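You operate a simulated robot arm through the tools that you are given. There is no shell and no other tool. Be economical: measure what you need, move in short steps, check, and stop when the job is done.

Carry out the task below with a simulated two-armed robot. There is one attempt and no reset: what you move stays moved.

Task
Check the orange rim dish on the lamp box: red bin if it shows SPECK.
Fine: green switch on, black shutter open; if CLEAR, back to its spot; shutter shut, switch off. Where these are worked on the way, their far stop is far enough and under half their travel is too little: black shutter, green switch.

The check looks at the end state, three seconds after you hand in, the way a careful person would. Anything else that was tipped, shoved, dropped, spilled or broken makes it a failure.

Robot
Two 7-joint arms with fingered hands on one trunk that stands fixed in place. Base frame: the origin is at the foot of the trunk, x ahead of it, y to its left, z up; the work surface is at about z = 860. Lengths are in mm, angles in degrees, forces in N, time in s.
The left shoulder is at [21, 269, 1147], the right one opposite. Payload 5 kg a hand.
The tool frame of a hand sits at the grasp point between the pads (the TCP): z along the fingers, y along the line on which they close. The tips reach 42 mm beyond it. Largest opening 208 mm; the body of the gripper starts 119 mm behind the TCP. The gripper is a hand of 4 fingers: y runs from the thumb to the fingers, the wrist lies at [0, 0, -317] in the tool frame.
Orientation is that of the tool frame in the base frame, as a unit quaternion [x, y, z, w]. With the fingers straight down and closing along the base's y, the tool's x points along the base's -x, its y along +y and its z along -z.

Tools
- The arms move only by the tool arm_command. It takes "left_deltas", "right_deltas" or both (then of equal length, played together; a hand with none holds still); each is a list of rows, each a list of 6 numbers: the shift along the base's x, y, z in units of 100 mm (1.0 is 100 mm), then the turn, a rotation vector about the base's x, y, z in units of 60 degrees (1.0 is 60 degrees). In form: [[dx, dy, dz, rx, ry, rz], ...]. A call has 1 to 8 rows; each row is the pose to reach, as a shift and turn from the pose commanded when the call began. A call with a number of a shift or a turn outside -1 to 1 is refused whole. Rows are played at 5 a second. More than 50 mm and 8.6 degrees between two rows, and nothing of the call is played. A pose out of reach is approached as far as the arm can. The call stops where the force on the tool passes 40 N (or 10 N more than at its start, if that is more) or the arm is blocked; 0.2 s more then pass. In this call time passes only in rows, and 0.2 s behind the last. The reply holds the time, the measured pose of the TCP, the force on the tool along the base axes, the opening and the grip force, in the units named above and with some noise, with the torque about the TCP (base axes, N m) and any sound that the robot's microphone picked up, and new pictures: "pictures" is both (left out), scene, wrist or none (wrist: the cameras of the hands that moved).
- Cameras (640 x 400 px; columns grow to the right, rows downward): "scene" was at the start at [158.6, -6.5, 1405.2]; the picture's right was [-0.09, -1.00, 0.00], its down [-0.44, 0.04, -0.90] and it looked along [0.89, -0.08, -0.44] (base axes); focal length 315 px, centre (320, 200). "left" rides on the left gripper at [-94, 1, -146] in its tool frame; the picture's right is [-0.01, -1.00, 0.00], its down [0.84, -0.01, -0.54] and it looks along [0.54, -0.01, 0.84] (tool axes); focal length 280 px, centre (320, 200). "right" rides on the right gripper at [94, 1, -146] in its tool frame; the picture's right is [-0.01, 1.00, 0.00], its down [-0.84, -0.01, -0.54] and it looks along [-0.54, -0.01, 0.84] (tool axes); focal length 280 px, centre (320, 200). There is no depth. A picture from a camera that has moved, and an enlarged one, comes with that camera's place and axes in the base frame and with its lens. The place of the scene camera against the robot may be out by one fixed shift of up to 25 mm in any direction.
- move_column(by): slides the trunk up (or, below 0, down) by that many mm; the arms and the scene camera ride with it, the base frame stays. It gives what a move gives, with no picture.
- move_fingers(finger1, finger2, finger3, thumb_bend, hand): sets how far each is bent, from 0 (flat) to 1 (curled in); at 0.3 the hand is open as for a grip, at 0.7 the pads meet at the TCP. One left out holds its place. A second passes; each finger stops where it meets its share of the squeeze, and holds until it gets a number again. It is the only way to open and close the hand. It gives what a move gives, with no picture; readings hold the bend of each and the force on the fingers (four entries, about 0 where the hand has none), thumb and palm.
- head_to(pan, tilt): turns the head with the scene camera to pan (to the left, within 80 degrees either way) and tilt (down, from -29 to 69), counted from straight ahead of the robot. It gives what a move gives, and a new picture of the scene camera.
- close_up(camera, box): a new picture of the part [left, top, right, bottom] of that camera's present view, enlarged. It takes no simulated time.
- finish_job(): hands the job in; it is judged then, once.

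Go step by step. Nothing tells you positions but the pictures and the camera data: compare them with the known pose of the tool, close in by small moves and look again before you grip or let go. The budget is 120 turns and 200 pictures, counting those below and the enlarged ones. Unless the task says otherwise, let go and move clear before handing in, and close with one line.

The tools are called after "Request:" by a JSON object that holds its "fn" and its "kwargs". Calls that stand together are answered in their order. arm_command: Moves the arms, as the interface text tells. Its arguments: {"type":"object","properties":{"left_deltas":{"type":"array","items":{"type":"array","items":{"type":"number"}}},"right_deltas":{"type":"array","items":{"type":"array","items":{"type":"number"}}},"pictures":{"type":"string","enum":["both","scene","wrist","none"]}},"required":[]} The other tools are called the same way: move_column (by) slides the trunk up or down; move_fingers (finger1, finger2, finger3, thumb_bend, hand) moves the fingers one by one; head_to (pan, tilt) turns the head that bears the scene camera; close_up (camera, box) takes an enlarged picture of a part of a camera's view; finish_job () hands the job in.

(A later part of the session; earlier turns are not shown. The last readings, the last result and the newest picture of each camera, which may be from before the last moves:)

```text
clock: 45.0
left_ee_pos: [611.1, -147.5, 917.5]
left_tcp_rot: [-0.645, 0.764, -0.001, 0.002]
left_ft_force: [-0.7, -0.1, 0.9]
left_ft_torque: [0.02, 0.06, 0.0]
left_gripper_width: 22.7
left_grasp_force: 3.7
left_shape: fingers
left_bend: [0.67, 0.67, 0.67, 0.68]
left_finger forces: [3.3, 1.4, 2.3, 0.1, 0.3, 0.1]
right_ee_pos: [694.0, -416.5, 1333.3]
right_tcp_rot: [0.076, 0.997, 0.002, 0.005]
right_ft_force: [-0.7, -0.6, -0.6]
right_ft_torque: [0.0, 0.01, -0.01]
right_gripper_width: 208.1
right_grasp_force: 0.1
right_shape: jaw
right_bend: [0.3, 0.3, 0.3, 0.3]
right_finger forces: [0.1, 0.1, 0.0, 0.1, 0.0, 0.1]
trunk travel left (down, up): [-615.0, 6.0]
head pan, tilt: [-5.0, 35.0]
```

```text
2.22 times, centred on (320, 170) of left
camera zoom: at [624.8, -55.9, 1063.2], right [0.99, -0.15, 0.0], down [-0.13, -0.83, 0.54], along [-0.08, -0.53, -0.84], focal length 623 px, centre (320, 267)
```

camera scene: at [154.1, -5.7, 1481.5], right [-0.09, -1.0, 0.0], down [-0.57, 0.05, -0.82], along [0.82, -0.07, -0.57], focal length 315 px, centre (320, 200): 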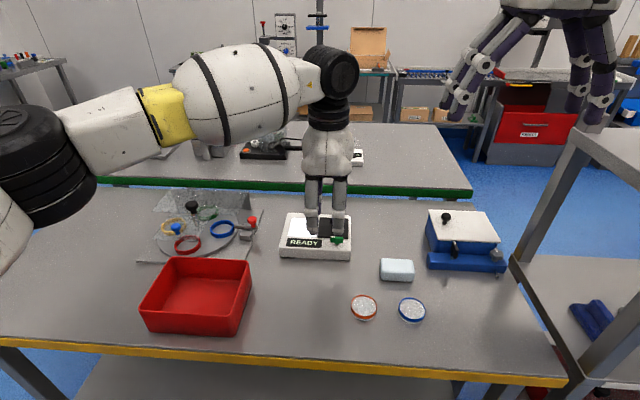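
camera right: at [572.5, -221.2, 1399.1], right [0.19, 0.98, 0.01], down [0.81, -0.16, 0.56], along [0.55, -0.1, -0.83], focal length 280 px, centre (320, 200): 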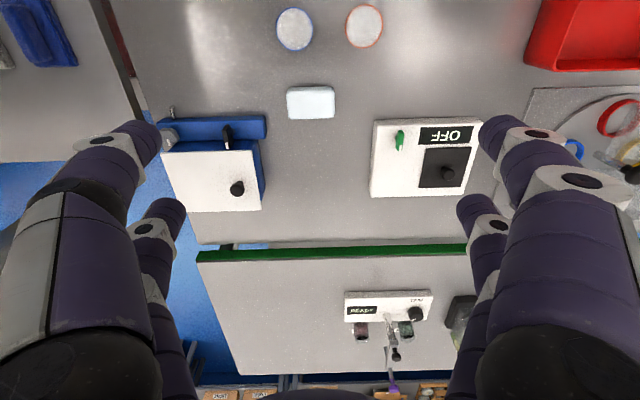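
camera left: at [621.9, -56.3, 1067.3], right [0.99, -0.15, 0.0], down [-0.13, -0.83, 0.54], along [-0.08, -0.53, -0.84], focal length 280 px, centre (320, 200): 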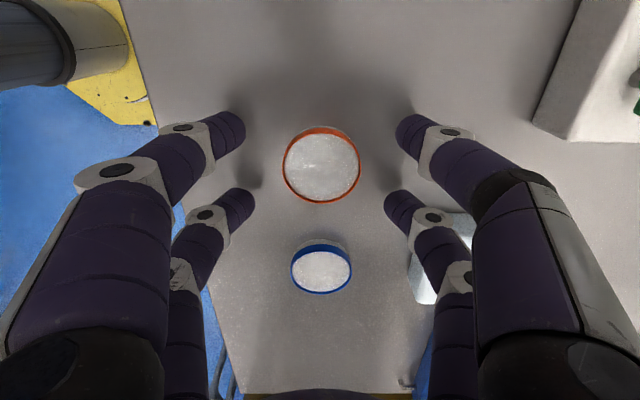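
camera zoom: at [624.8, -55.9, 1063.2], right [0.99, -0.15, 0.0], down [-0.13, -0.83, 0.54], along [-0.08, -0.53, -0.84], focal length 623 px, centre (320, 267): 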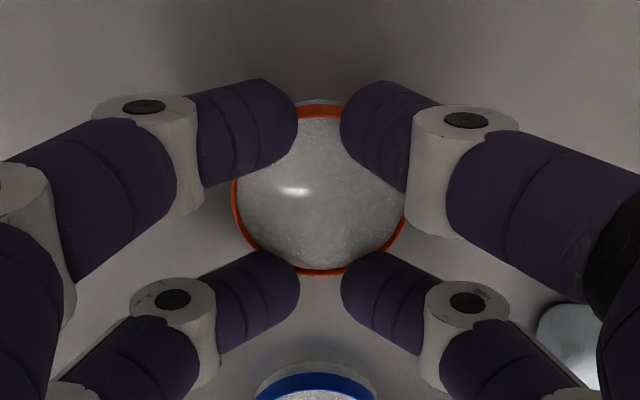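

The four-finger cage bears too far round the rim, so a straight pinch across the diameter is better. I'll open, lift, and shift so that fingers 2 and 3 sit on the diameter.

Request:
{"fn": "move_fingers", "kwargs": {"hand": "left", "finger1": 0.5, "finger2": 0.5, "finger3": 0.5, "thumb_bend": 0.5}}

Request:
{"fn": "arm_command", "kwargs": {"left_deltas": [[0, 0, 0.35, 0, 0, 0], [0.02, 0.15, 0.5, 0, 0, 0], [0.04, 0.305, 0.5, 0, 0, 0], [0.04, 0.305, 0.2, 0, 0, 0], [0.04, 0.305, 0.2, 0, 0, 0]], "pictures": "wrist"}}

Request:
{"fn": "close_up", "kwargs": {"camera": "scene", "box": [310, 230, 450, 340]}}

```text
clock: 46.0
left_ee_pos: [611.9, -147.7, 917.1]
left_tcp_rot: [-0.644, 0.765, -0.001, 0.002]
left_ft_force: [-0.8, 0.4, -0.8]
left_ft_torque: [-0.01, -0.01, 0.01]
left_gripper_width: 112.5
left_grasp_force: 0.0
left_shape: fingers
left_bend: [0.5, 0.5, 0.5, 0.5]
left_finger forces: [0.0, 0.0, 0.0, 0.0, 0.0, 0.0]
right_ee_pos: [692.2, -416.4, 1332.8]
right_tcp_rot: [0.076, 0.997, 0.001, 0.006]
right_ft_force: [-0.5, 0.5, 0.0]
right_ft_torque: [0.0, 0.03, 0.0]
right_gripper_width: 208.0
right_grasp_force: 0.1
right_shape: jaw
right_bend: [0.3, 0.3, 0.3, 0.3]
right_finger forces: [0.1, 0.1, 0.0, 0.0, 0.0, 0.0]
trunk travel left (down, up): [-615.0, 6.0]
head pan, tilt: [-5.0, 35.0]
```

```text
clock: 47.2
left_ee_pos: [614.3, -115.8, 936.6]
left_tcp_rot: [-0.645, 0.764, -0.001, 0.002]
left_ft_force: [-0.3, 0.6, 0.5]
left_ft_torque: [0.0, -0.08, 0.01]
left_gripper_width: 112.5
left_grasp_force: 0.1
left_shape: fingers
left_bend: [0.5, 0.5, 0.5, 0.5]
left_finger forces: [0.0, 0.1, 0.0, 0.0, 0.1, 0.0]
right_ee_pos: [692.9, -416.0, 1334.1]
right_tcp_rot: [0.076, 0.997, 0.001, 0.006]
right_ft_force: [-0.4, 0.4, 0.4]
right_ft_torque: [0.0, -0.11, 0.03]
right_gripper_width: 208.0
right_grasp_force: 0.0
right_shape: jaw
right_bend: [0.3, 0.3, 0.3, 0.3]
right_finger forces: [0.0, 0.0, 0.0, 0.0, 0.0, 0.0]
trunk travel left (down, up): [-615.0, 6.0]
head pan, tilt: [-5.0, 35.0]
camera left: at [628.0, -23.9, 1082.1], right [0.99, -0.15, 0.0], down [-0.13, -0.83, 0.54], along [-0.08, -0.53, -0.84], focal length 280 px, centre (320, 200)
```

left: 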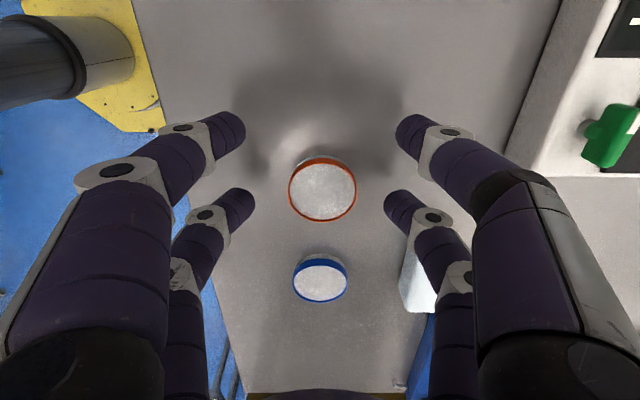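

```text
3.64 times, centred on (380, 285) of scene
camera zoom: at [152.5, -5.5, 1482.0], right [-0.09, -1.0, 0.0], down [-0.57, 0.05, -0.82], along [0.82, -0.07, -0.57], focal length 1146 px, centre (102, -109)
```

zoom: 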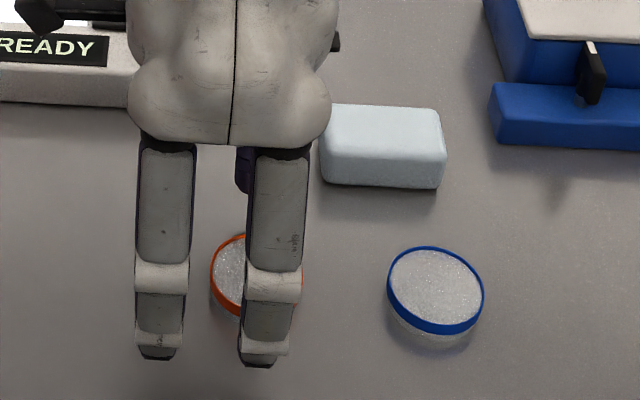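

Fine-centring on the dish (612,-142), lowering, and pinching with fingers 2 and 3.

Request:
{"fn": "arm_command", "kwargs": {"left_deltas": [[0.02, 0.025, -0.1, 0, 0, 0], [0.02, 0.025, -0.2, 0, 0, 0], [0.02, 0.025, -0.2, 0, 0, 0]], "pictures": "none"}}

Request:
{"fn": "move_fingers", "kwargs": {"hand": "left", "finger2": 0.62, "finger3": 0.62}}

Request:
{"fn": "close_up", "kwargs": {"camera": "left", "box": [180, 110, 460, 290]}}

```text
clock: 48.0
left_ee_pos: [617.8, -112.0, 915.1]
left_tcp_rot: [-0.645, 0.764, -0.001, 0.001]
left_ft_force: [0.0, 0.0, 0.1]
left_ft_torque: [-0.01, -0.02, -0.03]
left_gripper_width: 112.3
left_grasp_force: 0.0
left_shape: fingers
left_bend: [0.5, 0.5, 0.5, 0.5]
left_finger forces: [0.0, 0.0, 0.0, 0.1, 0.1, 0.0]
right_ee_pos: [693.5, -416.2, 1334.7]
right_tcp_rot: [0.076, 0.997, 0.001, 0.005]
right_ft_force: [-0.6, 0.2, -0.4]
right_ft_torque: [-0.02, -0.03, -0.03]
right_gripper_width: 208.1
right_grasp_force: 0.2
right_shape: jaw
right_bend: [0.3, 0.3, 0.3, 0.3]
right_finger forces: [0.0, 0.0, 0.0, 0.0, 0.0, 0.1]
trunk travel left (down, up): [-615.0, 6.0]
head pan, tilt: [-5.0, 35.0]
```

```text
clock: 49.0
left_ee_pos: [617.5, -112.8, 916.9]
left_tcp_rot: [-0.646, 0.764, -0.001, 0.002]
left_ft_force: [-0.4, -0.9, -0.3]
left_ft_torque: [0.0, -0.01, -0.02]
left_gripper_width: 112.3
left_grasp_force: 3.2
left_shape: fingers
left_bend: [0.5, 0.6, 0.6, 0.5]
left_finger forces: [0.0, 3.2, 3.0, 0.1, 0.0, 0.0]
right_ee_pos: [693.5, -417.2, 1333.2]
right_tcp_rot: [0.075, 0.997, 0.002, 0.006]
right_ft_force: [0.2, -0.1, 0.5]
right_ft_torque: [-0.02, 0.01, -0.05]
right_gripper_width: 207.7
right_grasp_force: 0.1
right_shape: jaw
right_bend: [0.3, 0.3, 0.3, 0.3]
right_finger forces: [0.0, 0.1, 0.0, 0.0, 0.0, 0.1]
trunk travel left (down, up): [-615.0, 6.0]
head pan, tilt: [-5.0, 35.0]
```

```text
2.22 times, centred on (320, 200) of left
camera zoom: at [631.7, -21.0, 1060.9], right [0.99, -0.15, 0.0], down [-0.13, -0.83, 0.54], along [-0.08, -0.53, -0.84], focal length 623 px, centre (320, 200)
```

zoom: 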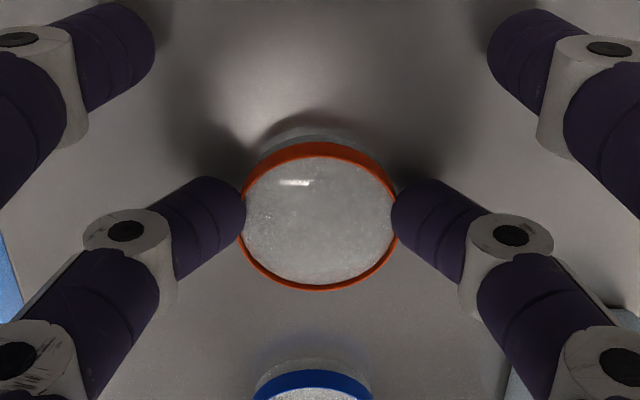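

Good contact right across the diameter. I'll squeeze a bit more, lift slightly and check.

Request:
{"fn": "move_fingers", "kwargs": {"hand": "left", "finger2": 0.66, "finger3": 0.66}}

Request:
{"fn": "arm_command", "kwargs": {"left_deltas": [[0, 0, 0.15, 0, 0, 0], [0, 0, 0.4, 0, 0, 0], [0, 0, 0.4, 0, 0, 0]], "pictures": "wrist"}}

Request:
{"fn": "close_up", "kwargs": {"camera": "scene", "box": [310, 230, 450, 340]}}

```text
clock: 50.0
left_ee_pos: [617.1, -112.3, 914.8]
left_tcp_rot: [-0.645, 0.764, -0.001, 0.002]
left_ft_force: [-0.4, 0.2, -0.1]
left_ft_torque: [0.0, -0.03, -0.01]
left_gripper_width: 112.5
left_grasp_force: 6.7
left_shape: fingers
left_bend: [0.5, 0.6, 0.6, 0.5]
left_finger forces: [0.0, 6.8, 6.6, 0.1, 0.1, 0.1]
right_ee_pos: [692.8, -417.4, 1332.9]
right_tcp_rot: [0.076, 0.997, 0.001, 0.006]
right_ft_force: [0.9, -0.4, -0.8]
right_ft_torque: [-0.06, 0.0, 0.01]
right_gripper_width: 208.0
right_grasp_force: 0.0
right_shape: jaw
right_bend: [0.3, 0.3, 0.3, 0.3]
right_finger forces: [0.0, 0.1, 0.1, 0.0, 0.1, 0.0]
trunk travel left (down, up): [-615.0, 6.0]
head pan, tilt: [-5.0, 35.0]
```

```text
clock: 50.8
left_ee_pos: [618.6, -115.0, 957.1]
left_tcp_rot: [-0.645, 0.764, -0.001, 0.002]
left_ft_force: [0.5, 0.6, -0.4]
left_ft_torque: [0.03, 0.04, -0.02]
left_gripper_width: 112.5
left_grasp_force: 6.9
left_shape: fingers
left_bend: [0.5, 0.6, 0.6, 0.5]
left_finger forces: [0.0, 6.9, 6.5, 0.0, 0.1, 0.0]
right_ee_pos: [694.3, -416.0, 1332.8]
right_tcp_rot: [0.076, 0.997, 0.001, 0.005]
right_ft_force: [0.7, 0.2, -1.0]
right_ft_torque: [0.01, 0.03, 0.01]
right_gripper_width: 208.4
right_grasp_force: 0.1
right_shape: jaw
right_bend: [0.3, 0.3, 0.3, 0.3]
right_finger forces: [0.0, 0.1, 0.0, 0.0, 0.1, 0.0]
trunk travel left (down, up): [-615.0, 6.0]
head pan, tilt: [-5.0, 35.0]
camera left: at [632.2, -22.2, 1102.9], right [0.99, -0.15, 0.0], down [-0.13, -0.83, 0.54], along [-0.08, -0.53, -0.84], focal length 280 px, centre (320, 200)
```

left: 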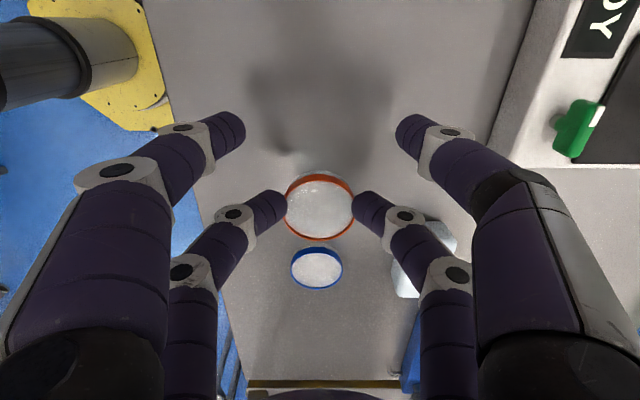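

```text
3.64 times, centred on (380, 285) of scene
camera zoom: at [153.9, -5.8, 1481.6], right [-0.09, -1.0, 0.0], down [-0.57, 0.05, -0.82], along [0.82, -0.07, -0.57], focal length 1146 px, centre (102, -109)
```

zoom: 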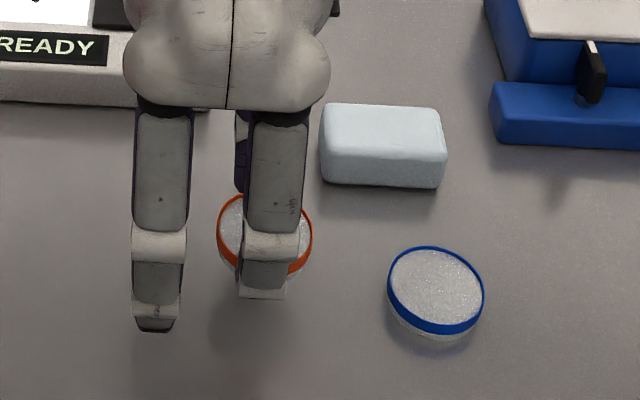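

The dish is held and clear. I'll raise and carry it to the lit window centred at about (878,-18).

Request:
{"fn": "arm_command", "kwargs": {"left_deltas": [[0, 0, 0.25, 0, 0, 0], [0.15, 0.1, 0.5, 0, 0, 0], [0.55, 0.25, 0.5, 0, 0, 0], [0.95, 0.45, 0.5, 0, 0, 0], [0.95, 0.45, 0.5, 0, 0, 0]], "pictures": "none"}}

Request:
{"fn": "arm_command", "kwargs": {"left_deltas": [[0.45, 0.2, 0, 0, 0, 0], [0.9, 0.4, 0, 0, 0, 0], [0.9, 0.4, 0, 0, 0, 0]], "pictures": "none"}}

Request:
{"fn": "arm_command", "kwargs": {"left_deltas": [[0.4, 0.2, 0, 0, 0, 0], [0.8, 0.4, 0, 0, 0, 0], [0.8, 0.4, 0, 0, 0, 0]], "pictures": "both"}}

```text
clock: 52.0
left_ee_pos: [714.2, -69.5, 1004.7]
left_tcp_rot: [-0.645, 0.764, -0.001, 0.002]
left_ft_force: [-0.5, 0.5, -0.7]
left_ft_torque: [0.05, -0.05, 0.01]
left_gripper_width: 112.6
left_grasp_force: 6.5
left_shape: fingers
left_bend: [0.5, 0.6, 0.6, 0.5]
left_finger forces: [0.0, 6.9, 6.5, 0.0, 0.0, 0.0]
right_ee_pos: [692.7, -417.1, 1333.9]
right_tcp_rot: [0.077, 0.997, 0.001, 0.005]
right_ft_force: [1.0, -1.0, -0.4]
right_ft_torque: [0.02, 0.0, 0.0]
right_gripper_width: 208.1
right_grasp_force: 0.1
right_shape: jaw
right_bend: [0.3, 0.3, 0.3, 0.3]
right_finger forces: [0.1, 0.1, 0.1, 0.0, 0.0, 0.1]
trunk travel left (down, up): [-615.0, 6.0]
head pan, tilt: [-5.0, 35.0]
```

```text
clock: 52.8
left_ee_pos: [803.8, -29.8, 1005.1]
left_tcp_rot: [-0.645, 0.764, 0.0, 0.003]
left_ft_force: [-0.2, 0.0, -0.3]
left_ft_torque: [0.03, -0.01, -0.01]
left_gripper_width: 112.7
left_grasp_force: 6.0
left_shape: fingers
left_bend: [0.5, 0.6, 0.6, 0.5]
left_finger forces: [0.1, 7.0, 6.5, 0.0, 0.0, 0.1]
right_ee_pos: [693.6, -417.0, 1333.1]
right_tcp_rot: [0.075, 0.997, 0.002, 0.005]
right_ft_force: [-0.2, -0.6, 0.8]
right_ft_torque: [0.07, -0.02, 0.0]
right_gripper_width: 208.1
right_grasp_force: 0.0
right_shape: jaw
right_bend: [0.3, 0.3, 0.3, 0.3]
right_finger forces: [0.0, 0.0, 0.0, 0.0, 0.1, 0.0]
trunk travel left (down, up): [-615.0, 6.0]
head pan, tilt: [-5.0, 35.0]
```

```text
clock: 53.6
left_ee_pos: [882.5, 9.5, 1007.5]
left_tcp_rot: [-0.645, 0.764, 0.0, 0.003]
left_ft_force: [-0.2, 0.3, 0.5]
left_ft_torque: [0.03, -0.03, 0.01]
left_gripper_width: 112.4
left_grasp_force: 6.4
left_shape: fingers
left_bend: [0.5, 0.6, 0.6, 0.5]
left_finger forces: [0.0, 6.8, 6.6, 0.0, 0.1, 0.0]
right_ee_pos: [693.3, -417.0, 1332.6]
right_tcp_rot: [0.075, 0.997, 0.001, 0.006]
right_ft_force: [-0.5, 0.6, 0.3]
right_ft_torque: [-0.03, 0.01, 0.0]
right_gripper_width: 208.2
right_grasp_force: 0.1
right_shape: jaw
right_bend: [0.3, 0.3, 0.3, 0.3]
right_finger forces: [0.0, 0.0, 0.0, 0.0, 0.1, 0.1]
trunk travel left (down, up): [-615.0, 6.0]
head pan, tilt: [-5.0, 35.0]
camera scene: at [153.2, -5.6, 1481.8], right [-0.09, -1.0, 0.0], down [-0.57, 0.05, -0.82], along [0.82, -0.07, -0.57], focal length 315 px, centre (320, 200)
camera left: at [896.2, 102.1, 1152.9], right [0.99, -0.15, 0.0], down [-0.13, -0.83, 0.54], along [-0.08, -0.53, -0.84], focal length 280 px, centre (320, 200)
```

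scene: 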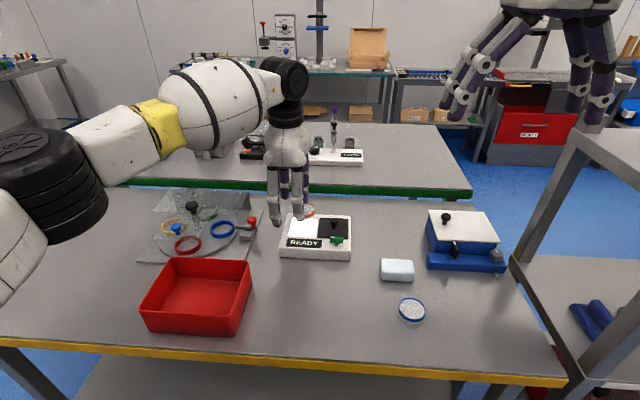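
left: 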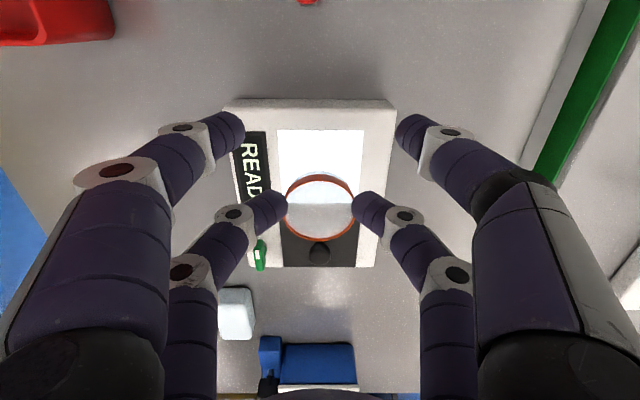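

The dish is over the window, about 2 mm off centre. Lowering toward the window glass.

Request:
{"fn": "arm_command", "kwargs": {"left_deltas": [[0.01, 0.03, -0.25, 0, 0, 0], [0.01, 0.03, -0.44, 0, 0, 0], [0.01, 0.03, -0.48, 0, 0, 0], [0.01, 0.03, -0.5, 0, 0, 0]], "pictures": "wrist"}}

Request:
{"fn": "close_up", "kwargs": {"camera": "scene", "box": [250, 180, 380, 280]}}

```text
clock: 54.6
left_ee_pos: [884.6, 14.5, 956.0]
left_tcp_rot: [-0.645, 0.765, 0.0, 0.003]
left_ft_force: [-0.3, -0.1, 0.0]
left_ft_torque: [0.0, 0.01, -0.03]
left_gripper_width: 112.9
left_grasp_force: 5.8
left_shape: fingers
left_bend: [0.5, 0.6, 0.6, 0.5]
left_finger forces: [0.0, 6.9, 6.5, 0.0, 0.0, 0.0]
right_ee_pos: [693.1, -417.0, 1333.2]
right_tcp_rot: [0.076, 0.997, 0.002, 0.006]
right_ft_force: [-0.9, 0.5, 0.6]
right_ft_torque: [0.02, 0.01, -0.01]
right_gripper_width: 207.9
right_grasp_force: 0.0
right_shape: jaw
right_bend: [0.3, 0.3, 0.3, 0.3]
right_finger forces: [0.0, 0.0, 0.0, 0.1, 0.0, 0.0]
trunk travel left (down, up): [-615.0, 6.0]
head pan, tilt: [-5.0, 35.0]
camera left: at [897.4, 105.5, 1102.1], right [0.99, -0.15, 0.0], down [-0.13, -0.83, 0.54], along [-0.08, -0.53, -0.84], focal length 280 px, centre (320, 200)
```

left: 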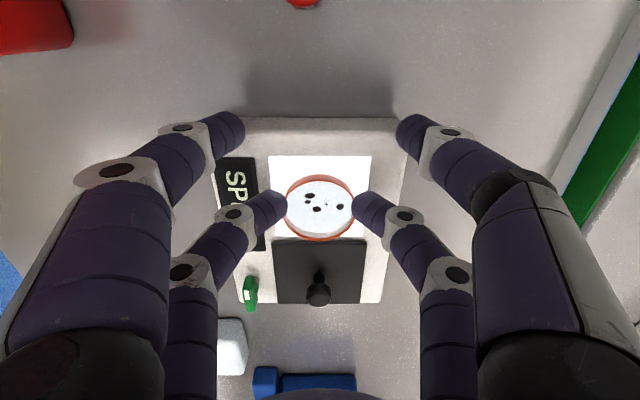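

```text
4.00 times, centred on (315, 230) of scene
camera zoom: at [153.6, -5.8, 1481.7], right [-0.09, -1.0, 0.0], down [-0.57, 0.05, -0.82], along [0.82, -0.07, -0.57], focal length 1260 px, centre (340, 80)
```

zoom: 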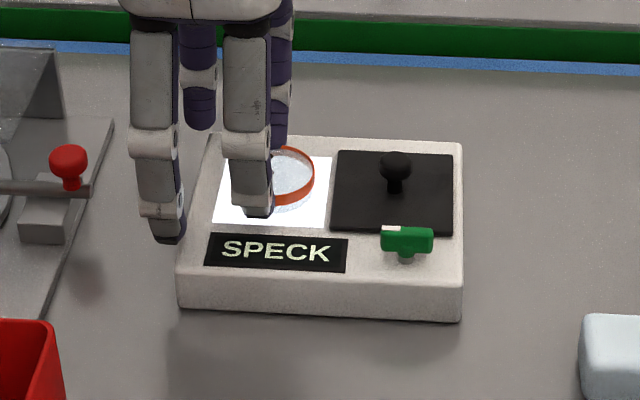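

The sign reads SPECK and dark specks show in the dish. I'll set it fully down on the glass for a moment to be sure, then take it away to the red bin.

Request:
{"fn": "arm_command", "kwargs": {"left_deltas": [[0, 0, -0.02, 0, 0, 0], [0, 0, -0.04, 0, 0, 0], [0, 0, -0.04, 0, 0, 0]], "pictures": "none"}}

Request:
{"fn": "close_up", "kwargs": {"camera": "scene", "box": [250, 180, 380, 280]}}

Request:
{"fn": "close_up", "kwargs": {"camera": "scene", "box": [110, 220, 280, 350]}}

```text
clock: 55.4
left_ee_pos: [884.0, 14.1, 954.4]
left_tcp_rot: [-0.645, 0.764, -0.002, 0.002]
left_ft_force: [-0.1, -0.5, 10.9]
left_ft_torque: [-0.35, 0.02, 0.04]
left_gripper_width: 112.7
left_grasp_force: 10.1
left_shape: fingers
left_bend: [0.5, 0.6, 0.6, 0.5]
left_finger forces: [0.1, 10.7, 10.9, 0.1, 0.1, 0.1]
right_ee_pos: [692.5, -416.1, 1333.6]
right_tcp_rot: [0.075, 0.997, 0.001, 0.005]
right_ft_force: [1.0, 0.4, 0.5]
right_ft_torque: [0.01, -0.02, 0.01]
right_gripper_width: 208.0
right_grasp_force: 0.0
right_shape: jaw
right_bend: [0.3, 0.3, 0.3, 0.3]
right_finger forces: [0.0, 0.1, 0.0, 0.0, 0.0, 0.0]
trunk travel left (down, up): [-615.0, 6.0]
head pan, tilt: [-5.0, 35.0]
```

```text
4.00 times, centred on (315, 230) of scene
camera zoom: at [152.7, -5.8, 1481.9], right [-0.09, -1.0, 0.0], down [-0.57, 0.05, -0.82], along [0.82, -0.07, -0.57], focal length 1260 px, centre (340, 80)
```

zoom: 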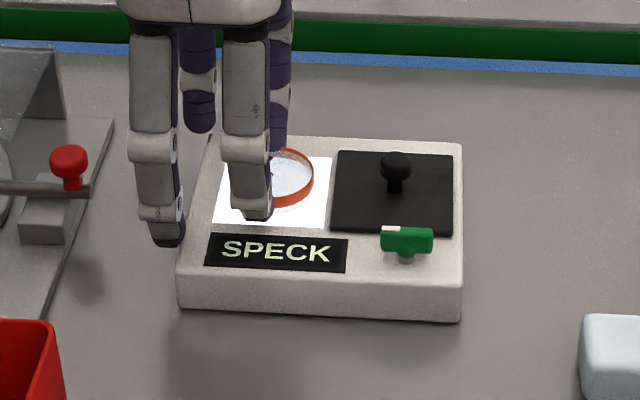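

```text
3.08 times, centred on (195, 285) of scene
camera zoom: at [152.7, -5.8, 1481.9], right [-0.09, -1.0, 0.0], down [-0.57, 0.05, -0.82], along [0.82, -0.07, -0.57], focal length 970 px, centre (705, -62)
```

zoom: 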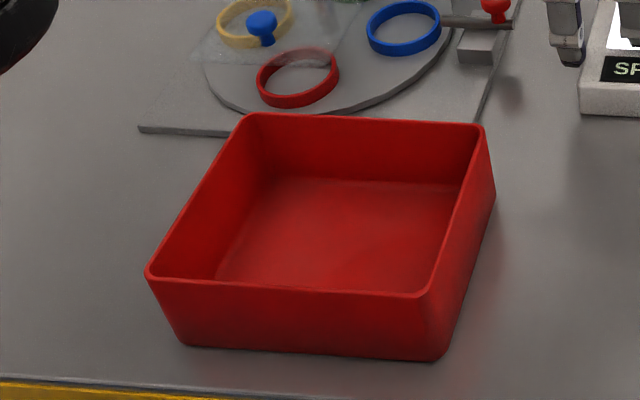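

SPECK is confirmed with the dish resting on the glass. I'll lift it and carry it to the red bin, whose centre is at about (657,230).

Request:
{"fn": "arm_command", "kwargs": {"left_deltas": [[0, 0, 0.4, 0, 0, 0], [0, 0, 0.85, 0, 0, 0], [-0.4, 0.1, 1, 0, 0, 0], [-0.8, 0.3, 1, 0, 0, 0], [-1, 0.5, 1, 0, 0, 0]], "pictures": "none"}}

Request:
{"fn": "move_fingers", "kwargs": {"hand": "left", "finger1": 0.6, "thumb_bend": 0.6}}

Request:
{"fn": "arm_command", "kwargs": {"left_deltas": [[-0.3, 0.35, 0, 0, 0, 0], [-0.6, 0.7, 0, 0, 0, 0], [-0.9, 1, 0, 0, 0, 0], [-1, 1, 0, 0, 0, 0]], "pictures": "none"}}

Request:
{"fn": "arm_command", "kwargs": {"left_deltas": [[-0.12, 0.4, 0, 0, 0, 0], [-0.24, 0.8, 0, 0, 0, 0], [-0.24, 0.8, 0, 0, 0, 0]], "pictures": "both"}}

```text
clock: 56.6
left_ee_pos: [782.8, 67.2, 1052.2]
left_tcp_rot: [-0.645, 0.764, -0.001, 0.002]
left_ft_force: [-1.4, 0.1, 0.3]
left_ft_torque: [-0.05, -0.07, 0.0]
left_gripper_width: 112.9
left_grasp_force: 6.8
left_shape: fingers
left_bend: [0.5, 0.6, 0.6, 0.5]
left_finger forces: [0.1, 7.3, 6.9, 0.0, 0.1, 0.0]
right_ee_pos: [692.3, -415.8, 1335.1]
right_tcp_rot: [0.076, 0.997, 0.0, 0.006]
right_ft_force: [1.0, 1.6, 1.5]
right_ft_torque: [-0.16, -0.05, 0.02]
right_gripper_width: 208.1
right_grasp_force: 0.0
right_shape: jaw
right_bend: [0.3, 0.3, 0.3, 0.3]
right_finger forces: [0.1, 0.0, 0.0, 0.0, 0.0, 0.1]
trunk travel left (down, up): [-615.0, 6.0]
head pan, tilt: [-5.0, 35.0]
```

```text
clock: 57.6
left_ee_pos: [782.8, 64.9, 1051.8]
left_tcp_rot: [-0.645, 0.764, 0.0, 0.003]
left_ft_force: [-0.7, -0.3, -1.2]
left_ft_torque: [0.02, 0.0, 0.0]
left_gripper_width: 60.8
left_grasp_force: 7.0
left_shape: fingers
left_bend: [0.6, 0.6, 0.6, 0.6]
left_finger forces: [0.0, 7.2, 6.8, 0.0, 0.0, 0.0]
right_ee_pos: [693.6, -417.4, 1332.9]
right_tcp_rot: [0.075, 0.997, 0.001, 0.005]
right_ft_force: [-0.1, 0.3, 0.2]
right_ft_torque: [0.03, 0.03, -0.01]
right_gripper_width: 208.0
right_grasp_force: 0.1
right_shape: jaw
right_bend: [0.3, 0.3, 0.3, 0.3]
right_finger forces: [0.1, 0.0, 0.0, 0.0, 0.0, 0.0]
trunk travel left (down, up): [-615.0, 6.0]
head pan, tilt: [-5.0, 35.0]
```

```text
clock: 58.6
left_ee_pos: [682.7, 163.6, 1050.4]
left_tcp_rot: [-0.644, 0.765, -0.001, 0.002]
left_ft_force: [0.5, -1.4, -0.1]
left_ft_torque: [0.14, 0.02, 0.05]
left_gripper_width: 60.6
left_grasp_force: 6.8
left_shape: fingers
left_bend: [0.6, 0.6, 0.6, 0.6]
left_finger forces: [0.0, 7.1, 6.6, 0.0, 0.0, 0.0]
right_ee_pos: [694.7, -419.0, 1331.8]
right_tcp_rot: [0.076, 0.997, 0.001, 0.005]
right_ft_force: [0.3, -0.3, 0.0]
right_ft_torque: [0.16, 0.02, 0.03]
right_gripper_width: 208.0
right_grasp_force: 0.1
right_shape: jaw
right_bend: [0.3, 0.3, 0.3, 0.3]
right_finger forces: [0.0, 0.0, 0.0, 0.0, 0.1, 0.0]
trunk travel left (down, up): [-615.0, 6.0]
head pan, tilt: [-5.0, 35.0]
```

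```text
clock: 59.4
left_ee_pos: [662.4, 243.3, 1051.1]
left_tcp_rot: [-0.644, 0.765, 0.0, 0.002]
left_ft_force: [0.0, -1.1, -0.3]
left_ft_torque: [0.1, 0.06, 0.02]
left_gripper_width: 60.7
left_grasp_force: 6.7
left_shape: fingers
left_bend: [0.6, 0.6, 0.6, 0.6]
left_finger forces: [0.1, 7.1, 6.6, 0.0, 0.0, 0.0]
right_ee_pos: [693.7, -418.4, 1333.3]
right_tcp_rot: [0.077, 0.997, 0.002, 0.006]
right_ft_force: [0.1, -0.5, -0.9]
right_ft_torque: [0.07, 0.05, 0.01]
right_gripper_width: 207.9
right_grasp_force: 0.0
right_shape: jaw
right_bend: [0.3, 0.3, 0.3, 0.3]
right_finger forces: [0.0, 0.0, 0.0, 0.1, 0.0, 0.1]
trunk travel left (down, up): [-615.0, 6.0]
head pan, tilt: [-5.0, 35.0]
camera scene: at [153.8, -6.5, 1481.7], right [-0.09, -1.0, 0.0], down [-0.57, 0.05, -0.82], along [0.82, -0.07, -0.57], focal length 315 px, centre (320, 200)
camera left: at [675.6, 336.1, 1197.1], right [0.99, -0.15, 0.0], down [-0.13, -0.83, 0.54], along [-0.08, -0.53, -0.84], focal length 280 px, centre (320, 200)
```

scene: 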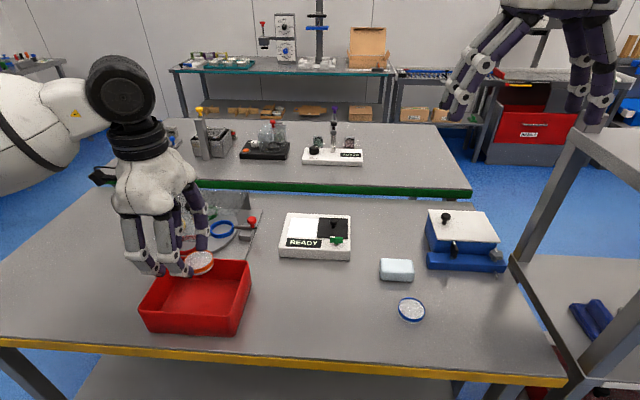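
left: 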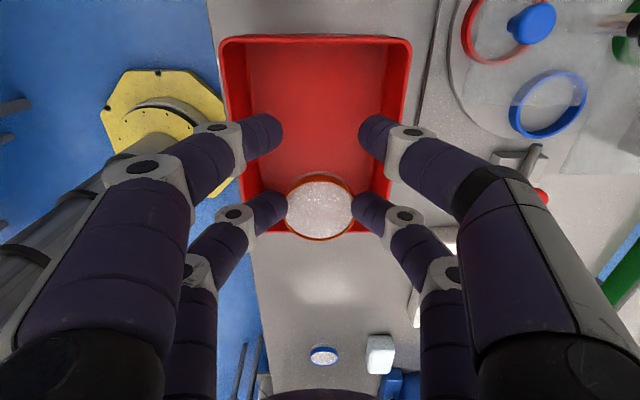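

The dish is over the middle of the bin. Lowering it into the bin in steps.

Request:
{"fn": "arm_command", "kwargs": {"left_deltas": [[0, 0, -0.4, 0, 0, 0], [0, 0, -0.8, 0, 0, 0], [0, 0, -1, 0, 0, 0], [0, 0, -1, 0, 0, 0]], "pictures": "both"}}

```text
clock: 60.4
left_ee_pos: [656.3, 242.6, 952.7]
left_tcp_rot: [-0.644, 0.765, -0.001, 0.002]
left_ft_force: [-0.6, -0.2, -0.4]
left_ft_torque: [0.01, -0.04, -0.01]
left_gripper_width: 60.7
left_grasp_force: 7.1
left_shape: fingers
left_bend: [0.6, 0.6, 0.6, 0.6]
left_finger forces: [0.0, 7.0, 6.5, 0.0, 0.1, 0.1]
right_ee_pos: [692.4, -418.4, 1333.4]
right_tcp_rot: [0.075, 0.997, 0.001, 0.006]
right_ft_force: [-0.8, 0.0, -0.1]
right_ft_torque: [-0.01, -0.09, -0.02]
right_gripper_width: 207.9
right_grasp_force: 0.1
right_shape: jaw
right_bend: [0.3, 0.3, 0.3, 0.3]
right_finger forces: [0.0, 0.0, 0.1, 0.0, 0.0, 0.0]
trunk travel left (down, up): [-615.0, 6.0]
head pan, tilt: [-5.0, 35.0]
camera scene: at [152.9, -5.7, 1481.9], right [-0.09, -1.0, 0.0], down [-0.57, 0.05, -0.82], along [0.82, -0.07, -0.57], focal length 315 px, centre (320, 200)
camera left: at [670.5, 335.6, 1098.3], right [0.99, -0.15, 0.0], down [-0.13, -0.83, 0.54], along [-0.08, -0.53, -0.84], focal length 280 px, centre (320, 200)
```

scene: 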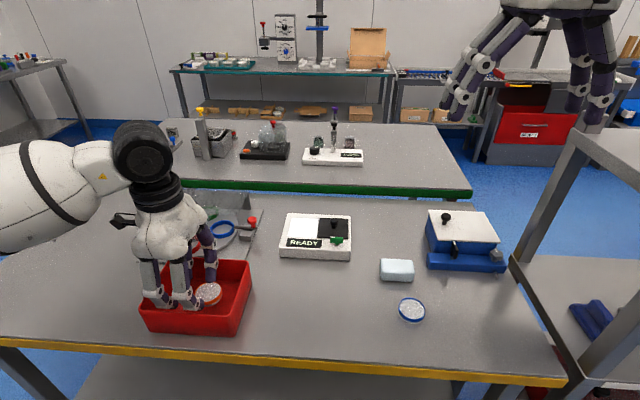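
left: 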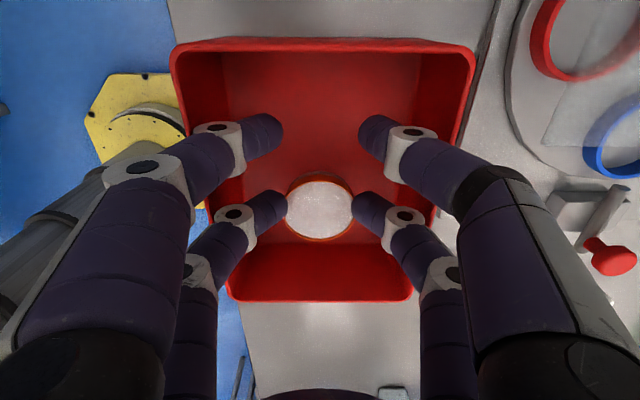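

Lowering the last bit to the bin floor.

Request:
{"fn": "arm_command", "kwargs": {"left_deltas": [[0, 0, -0.15, 0, 0, 0], [0, 0, -0.26, 0, 0, 0], [0, 0, -0.3, 0, 0, 0], [0, 0, -0.33, 0, 0, 0]], "pictures": "wrist"}}

Request:
{"fn": "close_up", "kwargs": {"camera": "scene", "box": [110, 220, 280, 350]}}

```text
clock: 61.4
left_ee_pos: [657.9, 242.7, 921.6]
left_tcp_rot: [-0.645, 0.764, -0.002, 0.004]
left_ft_force: [2.7, 1.4, 34.7]
left_ft_torque: [-1.1, 0.27, -0.09]
left_gripper_width: 57.6
left_grasp_force: 52.8
left_shape: fingers
left_bend: [0.61, 0.61, 0.62, 0.6]
left_finger forces: [4.5, 50.4, 50.7, 0.0, 1.2, 0.1]
right_ee_pos: [692.0, -415.9, 1333.9]
right_tcp_rot: [0.076, 0.997, 0.002, 0.006]
right_ft_force: [-0.5, -0.6, -0.1]
right_ft_torque: [0.04, 0.0, 0.01]
right_gripper_width: 208.3
right_grasp_force: 0.0
right_shape: jaw
right_bend: [0.3, 0.3, 0.3, 0.3]
right_finger forces: [0.1, 0.0, 0.1, 0.1, 0.0, 0.0]
trunk travel left (down, up): [-615.0, 6.0]
head pan, tilt: [-5.0, 35.0]
camera left: at [671.7, 335.3, 1067.5], right [0.99, -0.15, 0.01], down [-0.13, -0.83, 0.54], along [-0.08, -0.53, -0.84], focal length 280 px, centre (320, 200)
```

left: 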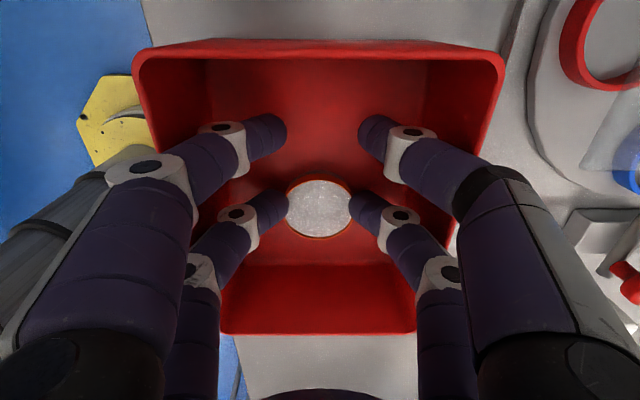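

```text
3.08 times, centred on (195, 285) of scene
camera zoom: at [151.9, -6.2, 1482.3], right [-0.09, -1.0, 0.0], down [-0.57, 0.05, -0.82], along [0.82, -0.07, -0.57], focal length 970 px, centre (705, -62)
```

zoom: 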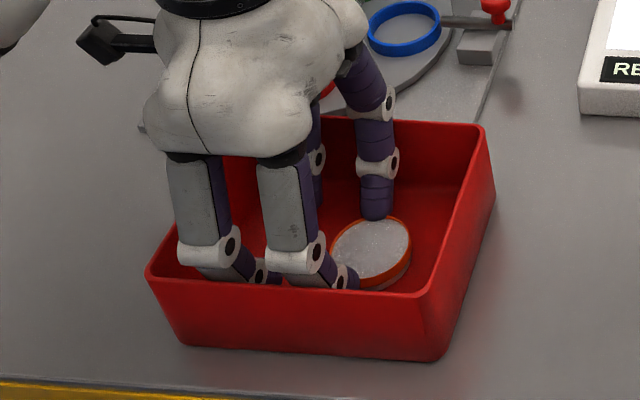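

The dish is on the bin floor, with a bit too much press. I'll ease up 4 mm, open, and withdraw upward.

Request:
{"fn": "arm_command", "kwargs": {"left_deltas": [[0, 0, 0.04, 0, 0, 0]], "pictures": "none"}}

Request:
{"fn": "move_fingers", "kwargs": {"hand": "left", "finger2": 0.54, "finger3": 0.54}}

Request:
{"fn": "arm_command", "kwargs": {"left_deltas": [[0, 0, 0.3, 0, 0, 0], [0, 0, 0.65, 0, 0, 0], [0, 0, 1, 0, 0, 0], [0, 0, 1, 0, 0, 0]], "pictures": "both"}}

```text
clock: 61.8
left_ee_pos: [659.2, 243.2, 921.5]
left_tcp_rot: [-0.644, 0.765, 0.0, 0.002]
left_ft_force: [-1.7, -3.1, 14.4]
left_ft_torque: [-0.5, -0.89, -0.1]
left_gripper_width: 57.0
left_grasp_force: 46.1
left_shape: fingers
left_bend: [0.61, 0.62, 0.62, 0.6]
left_finger forces: [3.1, 41.5, 46.2, 0.1, 1.9, 0.0]
right_ee_pos: [692.5, -417.7, 1333.8]
right_tcp_rot: [0.076, 0.997, 0.001, 0.006]
right_ft_force: [0.5, 0.4, 0.2]
right_ft_torque: [0.04, -0.01, 0.01]
right_gripper_width: 207.9
right_grasp_force: 0.0
right_shape: jaw
right_bend: [0.3, 0.3, 0.3, 0.3]
right_finger forces: [0.0, 0.0, 0.0, 0.1, 0.1, 0.0]
trunk travel left (down, up): [-615.0, 6.0]
head pan, tilt: [-5.0, 35.0]
```

```text
clock: 62.8
left_ee_pos: [659.5, 244.6, 922.3]
left_tcp_rot: [-0.645, 0.764, 0.0, 0.003]
left_ft_force: [-2.1, -1.0, 4.3]
left_ft_torque: [-0.11, -0.17, -0.1]
left_gripper_width: 57.6
left_grasp_force: 23.6
left_shape: fingers
left_bend: [0.61, 0.62, 0.62, 0.6]
left_finger forces: [2.0, 19.7, 24.3, 0.1, 0.8, 0.1]
right_ee_pos: [694.2, -416.1, 1332.6]
right_tcp_rot: [0.075, 0.997, 0.002, 0.005]
right_ft_force: [-0.7, -0.3, 0.3]
right_ft_torque: [0.01, 0.01, 0.02]
right_gripper_width: 208.0
right_grasp_force: 0.0
right_shape: jaw
right_bend: [0.3, 0.3, 0.3, 0.3]
right_finger forces: [0.1, 0.0, 0.0, 0.1, 0.0, 0.0]
trunk travel left (down, up): [-615.0, 6.0]
head pan, tilt: [-5.0, 35.0]
```

```text
clock: 63.8
left_ee_pos: [657.9, 248.1, 1022.6]
left_tcp_rot: [-0.645, 0.764, 0.0, 0.001]
left_ft_force: [0.7, -0.3, 0.7]
left_ft_torque: [-0.01, 0.06, -0.01]
left_gripper_width: 59.7
left_grasp_force: 0.1
left_shape: fingers
left_bend: [0.6, 0.54, 0.54, 0.6]
left_finger forces: [0.0, 0.0, 0.0, 0.0, 0.1, 0.1]
right_ee_pos: [693.7, -416.0, 1333.2]
right_tcp_rot: [0.076, 0.997, 0.001, 0.006]
right_ft_force: [-0.2, -0.1, 0.8]
right_ft_torque: [-0.05, 0.07, 0.0]
right_gripper_width: 207.7
right_grasp_force: 0.1
right_shape: jaw
right_bend: [0.3, 0.3, 0.3, 0.3]
right_finger forces: [0.0, 0.0, 0.0, 0.1, 0.0, 0.0]
trunk travel left (down, up): [-615.0, 6.0]
head pan, tilt: [-5.0, 35.0]
camera scene: at [154.1, -5.5, 1481.6], right [-0.09, -1.0, 0.0], down [-0.57, 0.05, -0.82], along [0.82, -0.07, -0.57], focal length 315 px, centre (320, 200)
camera left: at [671.4, 340.8, 1168.8], right [0.99, -0.15, 0.0], down [-0.13, -0.83, 0.54], along [-0.08, -0.53, -0.84], focal length 280 px, centre (320, 200)
```

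scene: 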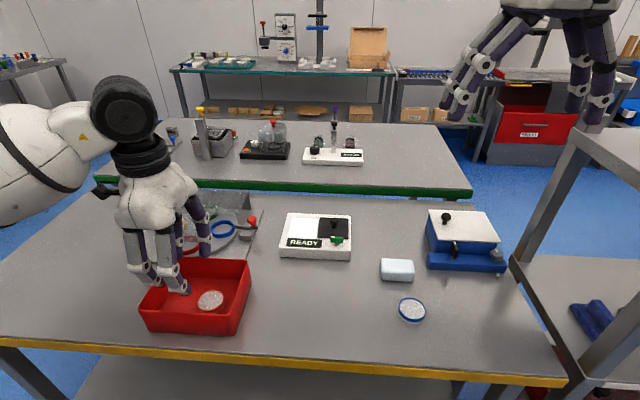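
left: 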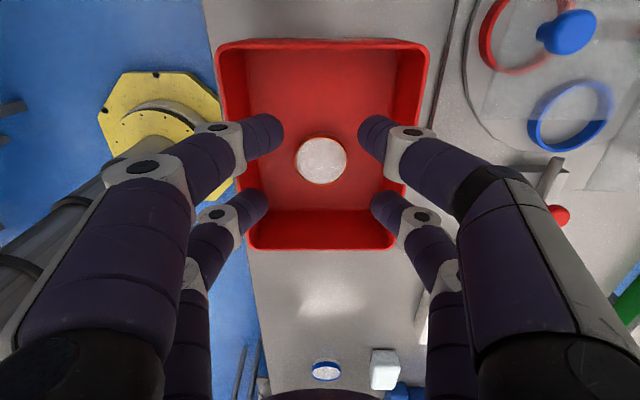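

The dish lies flat in the red bin. Next I'll return over the lamp box to close the shutter, re-gripping the knob where I left it, with the TCP near (869,-78).

Request:
{"fn": "arm_command", "kwargs": {"left_deltas": [[0.1, -0.3, 0.2, 0, 0, 0], [0.25, -0.65, 0.4, 0, 0, 0], [0.4, -1, 0.4, 0, 0, 0]], "pictures": "none"}}

Request:
{"fn": "arm_command", "kwargs": {"left_deltas": [[0.15, -0.35, 0, 0, 0, 0], [0.3, -0.7, 0, 0, 0, 0], [0.45, -1, 0, 0, 0, 0]], "pictures": "none"}}

Request:
{"fn": "arm_command", "kwargs": {"left_deltas": [[0.2, -0.35, 0, 0, 0, 0], [0.4, -0.7, 0, 0, 0, 0], [0.6, -1, 0, 0, 0, 0]], "pictures": "none"}}

Request:
{"fn": "arm_command", "kwargs": {"left_deltas": [[0.35, -0.12, -0.25, 0, 0, 0], [0.65, -0.26, -0.5, 0, 0, 0], [0.65, -0.26, -0.5, 0, 0, 0]], "pictures": "wrist"}}

```text
clock: 64.6
left_ee_pos: [698.0, 143.2, 1059.5]
left_tcp_rot: [-0.645, 0.764, 0.001, 0.002]
left_ft_force: [0.0, -1.4, -0.5]
left_ft_torque: [0.09, 0.05, -0.03]
left_gripper_width: 59.9
left_grasp_force: 0.0
left_shape: fingers
left_bend: [0.6, 0.54, 0.54, 0.6]
left_finger forces: [0.0, 0.1, 0.0, 0.0, 0.0, 0.1]
right_ee_pos: [694.6, -417.3, 1331.7]
right_tcp_rot: [0.077, 0.997, 0.001, 0.004]
right_ft_force: [0.5, -0.7, -1.5]
right_ft_torque: [0.22, 0.08, -0.01]
right_gripper_width: 207.9
right_grasp_force: 0.1
right_shape: jaw
right_bend: [0.3, 0.3, 0.3, 0.3]
right_finger forces: [0.0, 0.1, 0.1, 0.0, 0.0, 0.1]
trunk travel left (down, up): [-615.0, 6.0]
head pan, tilt: [-5.0, 35.0]
```

```text
clock: 65.4
left_ee_pos: [745.6, 42.0, 1062.3]
left_tcp_rot: [-0.645, 0.764, 0.0, 0.002]
left_ft_force: [-0.2, -0.5, -0.6]
left_ft_torque: [0.16, 0.06, 0.0]
left_gripper_width: 59.9
left_grasp_force: 0.1
left_shape: fingers
left_bend: [0.6, 0.54, 0.54, 0.6]
left_finger forces: [0.1, 0.1, 0.0, 0.0, 0.1, 0.1]
right_ee_pos: [694.0, -419.8, 1332.5]
right_tcp_rot: [0.076, 0.997, 0.001, 0.004]
right_ft_force: [0.0, -1.4, -1.2]
right_ft_torque: [0.29, 0.06, 0.0]
right_gripper_width: 208.0
right_grasp_force: 0.1
right_shape: jaw
right_bend: [0.3, 0.3, 0.3, 0.3]
right_finger forces: [0.0, 0.1, 0.0, 0.0, 0.0, 0.0]
trunk travel left (down, up): [-615.0, 6.0]
head pan, tilt: [-5.0, 35.0]
```

```text
clock: 66.2
left_ee_pos: [805.3, -57.5, 1061.4]
left_tcp_rot: [-0.644, 0.765, 0.0, 0.002]
left_ft_force: [0.7, -0.8, -0.7]
left_ft_torque: [0.15, 0.11, 0.02]
left_gripper_width: 60.1
left_grasp_force: 0.0
left_shape: fingers
left_bend: [0.6, 0.54, 0.54, 0.6]
left_finger forces: [0.1, 0.0, 0.0, 0.0, 0.0, 0.0]
right_ee_pos: [695.5, -419.7, 1332.4]
right_tcp_rot: [0.076, 0.997, 0.001, 0.005]
right_ft_force: [-0.7, -1.5, -1.4]
right_ft_torque: [0.32, 0.08, -0.02]
right_gripper_width: 208.1
right_grasp_force: 0.1
right_shape: jaw
right_bend: [0.3, 0.3, 0.3, 0.3]
right_finger forces: [0.0, 0.0, 0.0, 0.0, 0.0, 0.1]
trunk travel left (down, up): [-615.0, 6.0]
head pan, tilt: [-5.0, 35.0]
```

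```text
clock: 67.0
left_ee_pos: [871.4, -81.7, 1011.0]
left_tcp_rot: [-0.646, 0.763, 0.0, 0.002]
left_ft_force: [0.1, -0.3, 0.5]
left_ft_torque: [-0.04, 0.03, 0.04]
left_gripper_width: 60.1
left_grasp_force: 0.0
left_shape: fingers
left_bend: [0.6, 0.54, 0.54, 0.6]
left_finger forces: [0.0, 0.1, 0.0, 0.0, 0.0, 0.1]
right_ee_pos: [695.5, -416.6, 1332.3]
right_tcp_rot: [0.077, 0.997, 0.0, 0.005]
right_ft_force: [1.2, -0.2, -0.4]
right_ft_torque: [-0.02, 0.09, 0.0]
right_gripper_width: 208.0
right_grasp_force: 0.0
right_shape: jaw
right_bend: [0.3, 0.3, 0.3, 0.3]
right_finger forces: [0.0, 0.1, 0.0, 0.0, 0.0, 0.1]
trunk travel left (down, up): [-615.0, 6.0]
head pan, tilt: [-5.0, 35.0]
camera left: at [885.7, 10.4, 1156.7], right [0.99, -0.15, 0.0], down [-0.13, -0.83, 0.54], along [-0.08, -0.53, -0.84], focal length 280 px, centre (320, 200)
```

left: 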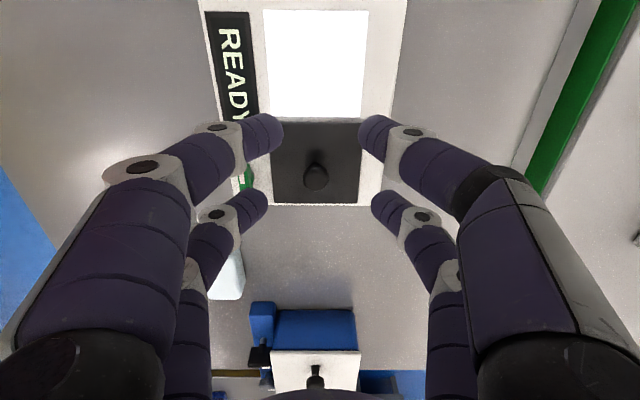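

The knob is seen at (864,-106). I'll narrow the fingers, shift a little, lower and pinch it.

Request:
{"fn": "move_fingers", "kwargs": {"hand": "left", "finger2": 0.6, "finger3": 0.6}}

Request:
{"fn": "arm_command", "kwargs": {"left_deltas": [[-0.02, 0.045, -0.2, 0, 0, 0], [-0.02, 0.045, -0.4, 0, 0, 0], [-0.02, 0.045, -0.5, 0, 0, 0], [-0.02, 0.045, -0.5, 0, 0, 0]], "pictures": "none"}}

Request:
{"fn": "move_fingers", "kwargs": {"hand": "left", "finger2": 0.72, "finger3": 0.72}}

Request:
{"fn": "close_up", "kwargs": {"camera": "left", "box": [180, 80, 460, 260]}}

```text
clock: 68.0
left_ee_pos: [872.2, -83.1, 1010.7]
left_tcp_rot: [-0.645, 0.764, 0.0, 0.003]
left_ft_force: [0.2, 0.1, -0.2]
left_ft_torque: [-0.01, -0.02, 0.0]
left_gripper_width: 60.2
left_grasp_force: 0.1
left_shape: fingers
left_bend: [0.6, 0.6, 0.6, 0.6]
left_finger forces: [0.0, 0.1, 0.1, 0.0, 0.0, 0.1]
right_ee_pos: [694.2, -417.1, 1333.1]
right_tcp_rot: [0.076, 0.997, 0.001, 0.006]
right_ft_force: [0.6, -0.9, -0.8]
right_ft_torque: [-0.01, -0.01, 0.01]
right_gripper_width: 208.4
right_grasp_force: 0.1
right_shape: jaw
right_bend: [0.3, 0.3, 0.3, 0.3]
right_finger forces: [0.0, 0.0, 0.0, 0.2, 0.0, 0.0]
trunk travel left (down, up): [-615.0, 6.0]
head pan, tilt: [-5.0, 35.0]
```

```text
clock: 69.0
left_ee_pos: [868.1, -80.4, 963.3]
left_tcp_rot: [-0.645, 0.764, 0.0, 0.002]
left_ft_force: [-0.4, -0.6, 0.2]
left_ft_torque: [0.08, 0.01, 0.02]
left_gripper_width: 59.9
left_grasp_force: 0.2
left_shape: fingers
left_bend: [0.6, 0.6, 0.6, 0.6]
left_finger forces: [0.0, 0.0, 0.0, 0.1, 0.1, 0.1]
right_ee_pos: [693.4, -417.6, 1333.1]
right_tcp_rot: [0.076, 0.997, 0.0, 0.005]
right_ft_force: [-1.0, 0.3, 0.6]
right_ft_torque: [0.05, 0.0, 0.0]
right_gripper_width: 208.2
right_grasp_force: 0.1
right_shape: jaw
right_bend: [0.3, 0.3, 0.3, 0.3]
right_finger forces: [0.1, 0.1, 0.0, 0.0, 0.0, 0.0]
trunk travel left (down, up): [-615.0, 6.0]
head pan, tilt: [-5.0, 35.0]
```

```text
clock: 70.0
left_ee_pos: [867.0, -77.4, 963.6]
left_tcp_rot: [-0.645, 0.764, -0.001, 0.002]
left_ft_force: [0.4, 0.2, -3.9]
left_ft_torque: [0.11, -0.05, 0.06]
left_gripper_width: 60.1
left_grasp_force: 8.2
left_shape: fingers
left_bend: [0.6, 0.67, 0.66, 0.6]
left_finger forces: [0.1, 7.9, 7.9, 0.0, 0.0, 0.0]
right_ee_pos: [695.1, -417.1, 1332.5]
right_tcp_rot: [0.076, 0.997, 0.002, 0.005]
right_ft_force: [-0.2, -0.5, 0.6]
right_ft_torque: [0.0, 0.02, -0.03]
right_gripper_width: 208.1
right_grasp_force: 0.0
right_shape: jaw
right_bend: [0.3, 0.3, 0.3, 0.3]
right_finger forces: [0.0, 0.0, 0.1, 0.0, 0.1, 0.0]
trunk travel left (down, up): [-615.0, 6.0]
head pan, tilt: [-5.0, 35.0]
```

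```text
2.22 times, centred on (320, 170) of left
camera zoom: at [881.9, 13.4, 1108.4], right [0.99, -0.15, 0.0], down [-0.13, -0.83, 0.54], along [-0.08, -0.53, -0.84], focal length 623 px, centre (320, 267)
```

zoom: 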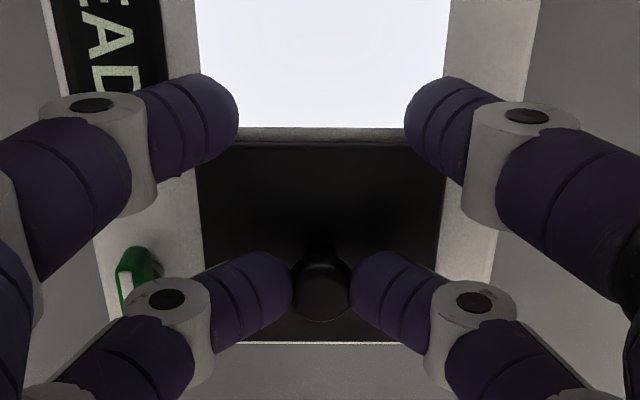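

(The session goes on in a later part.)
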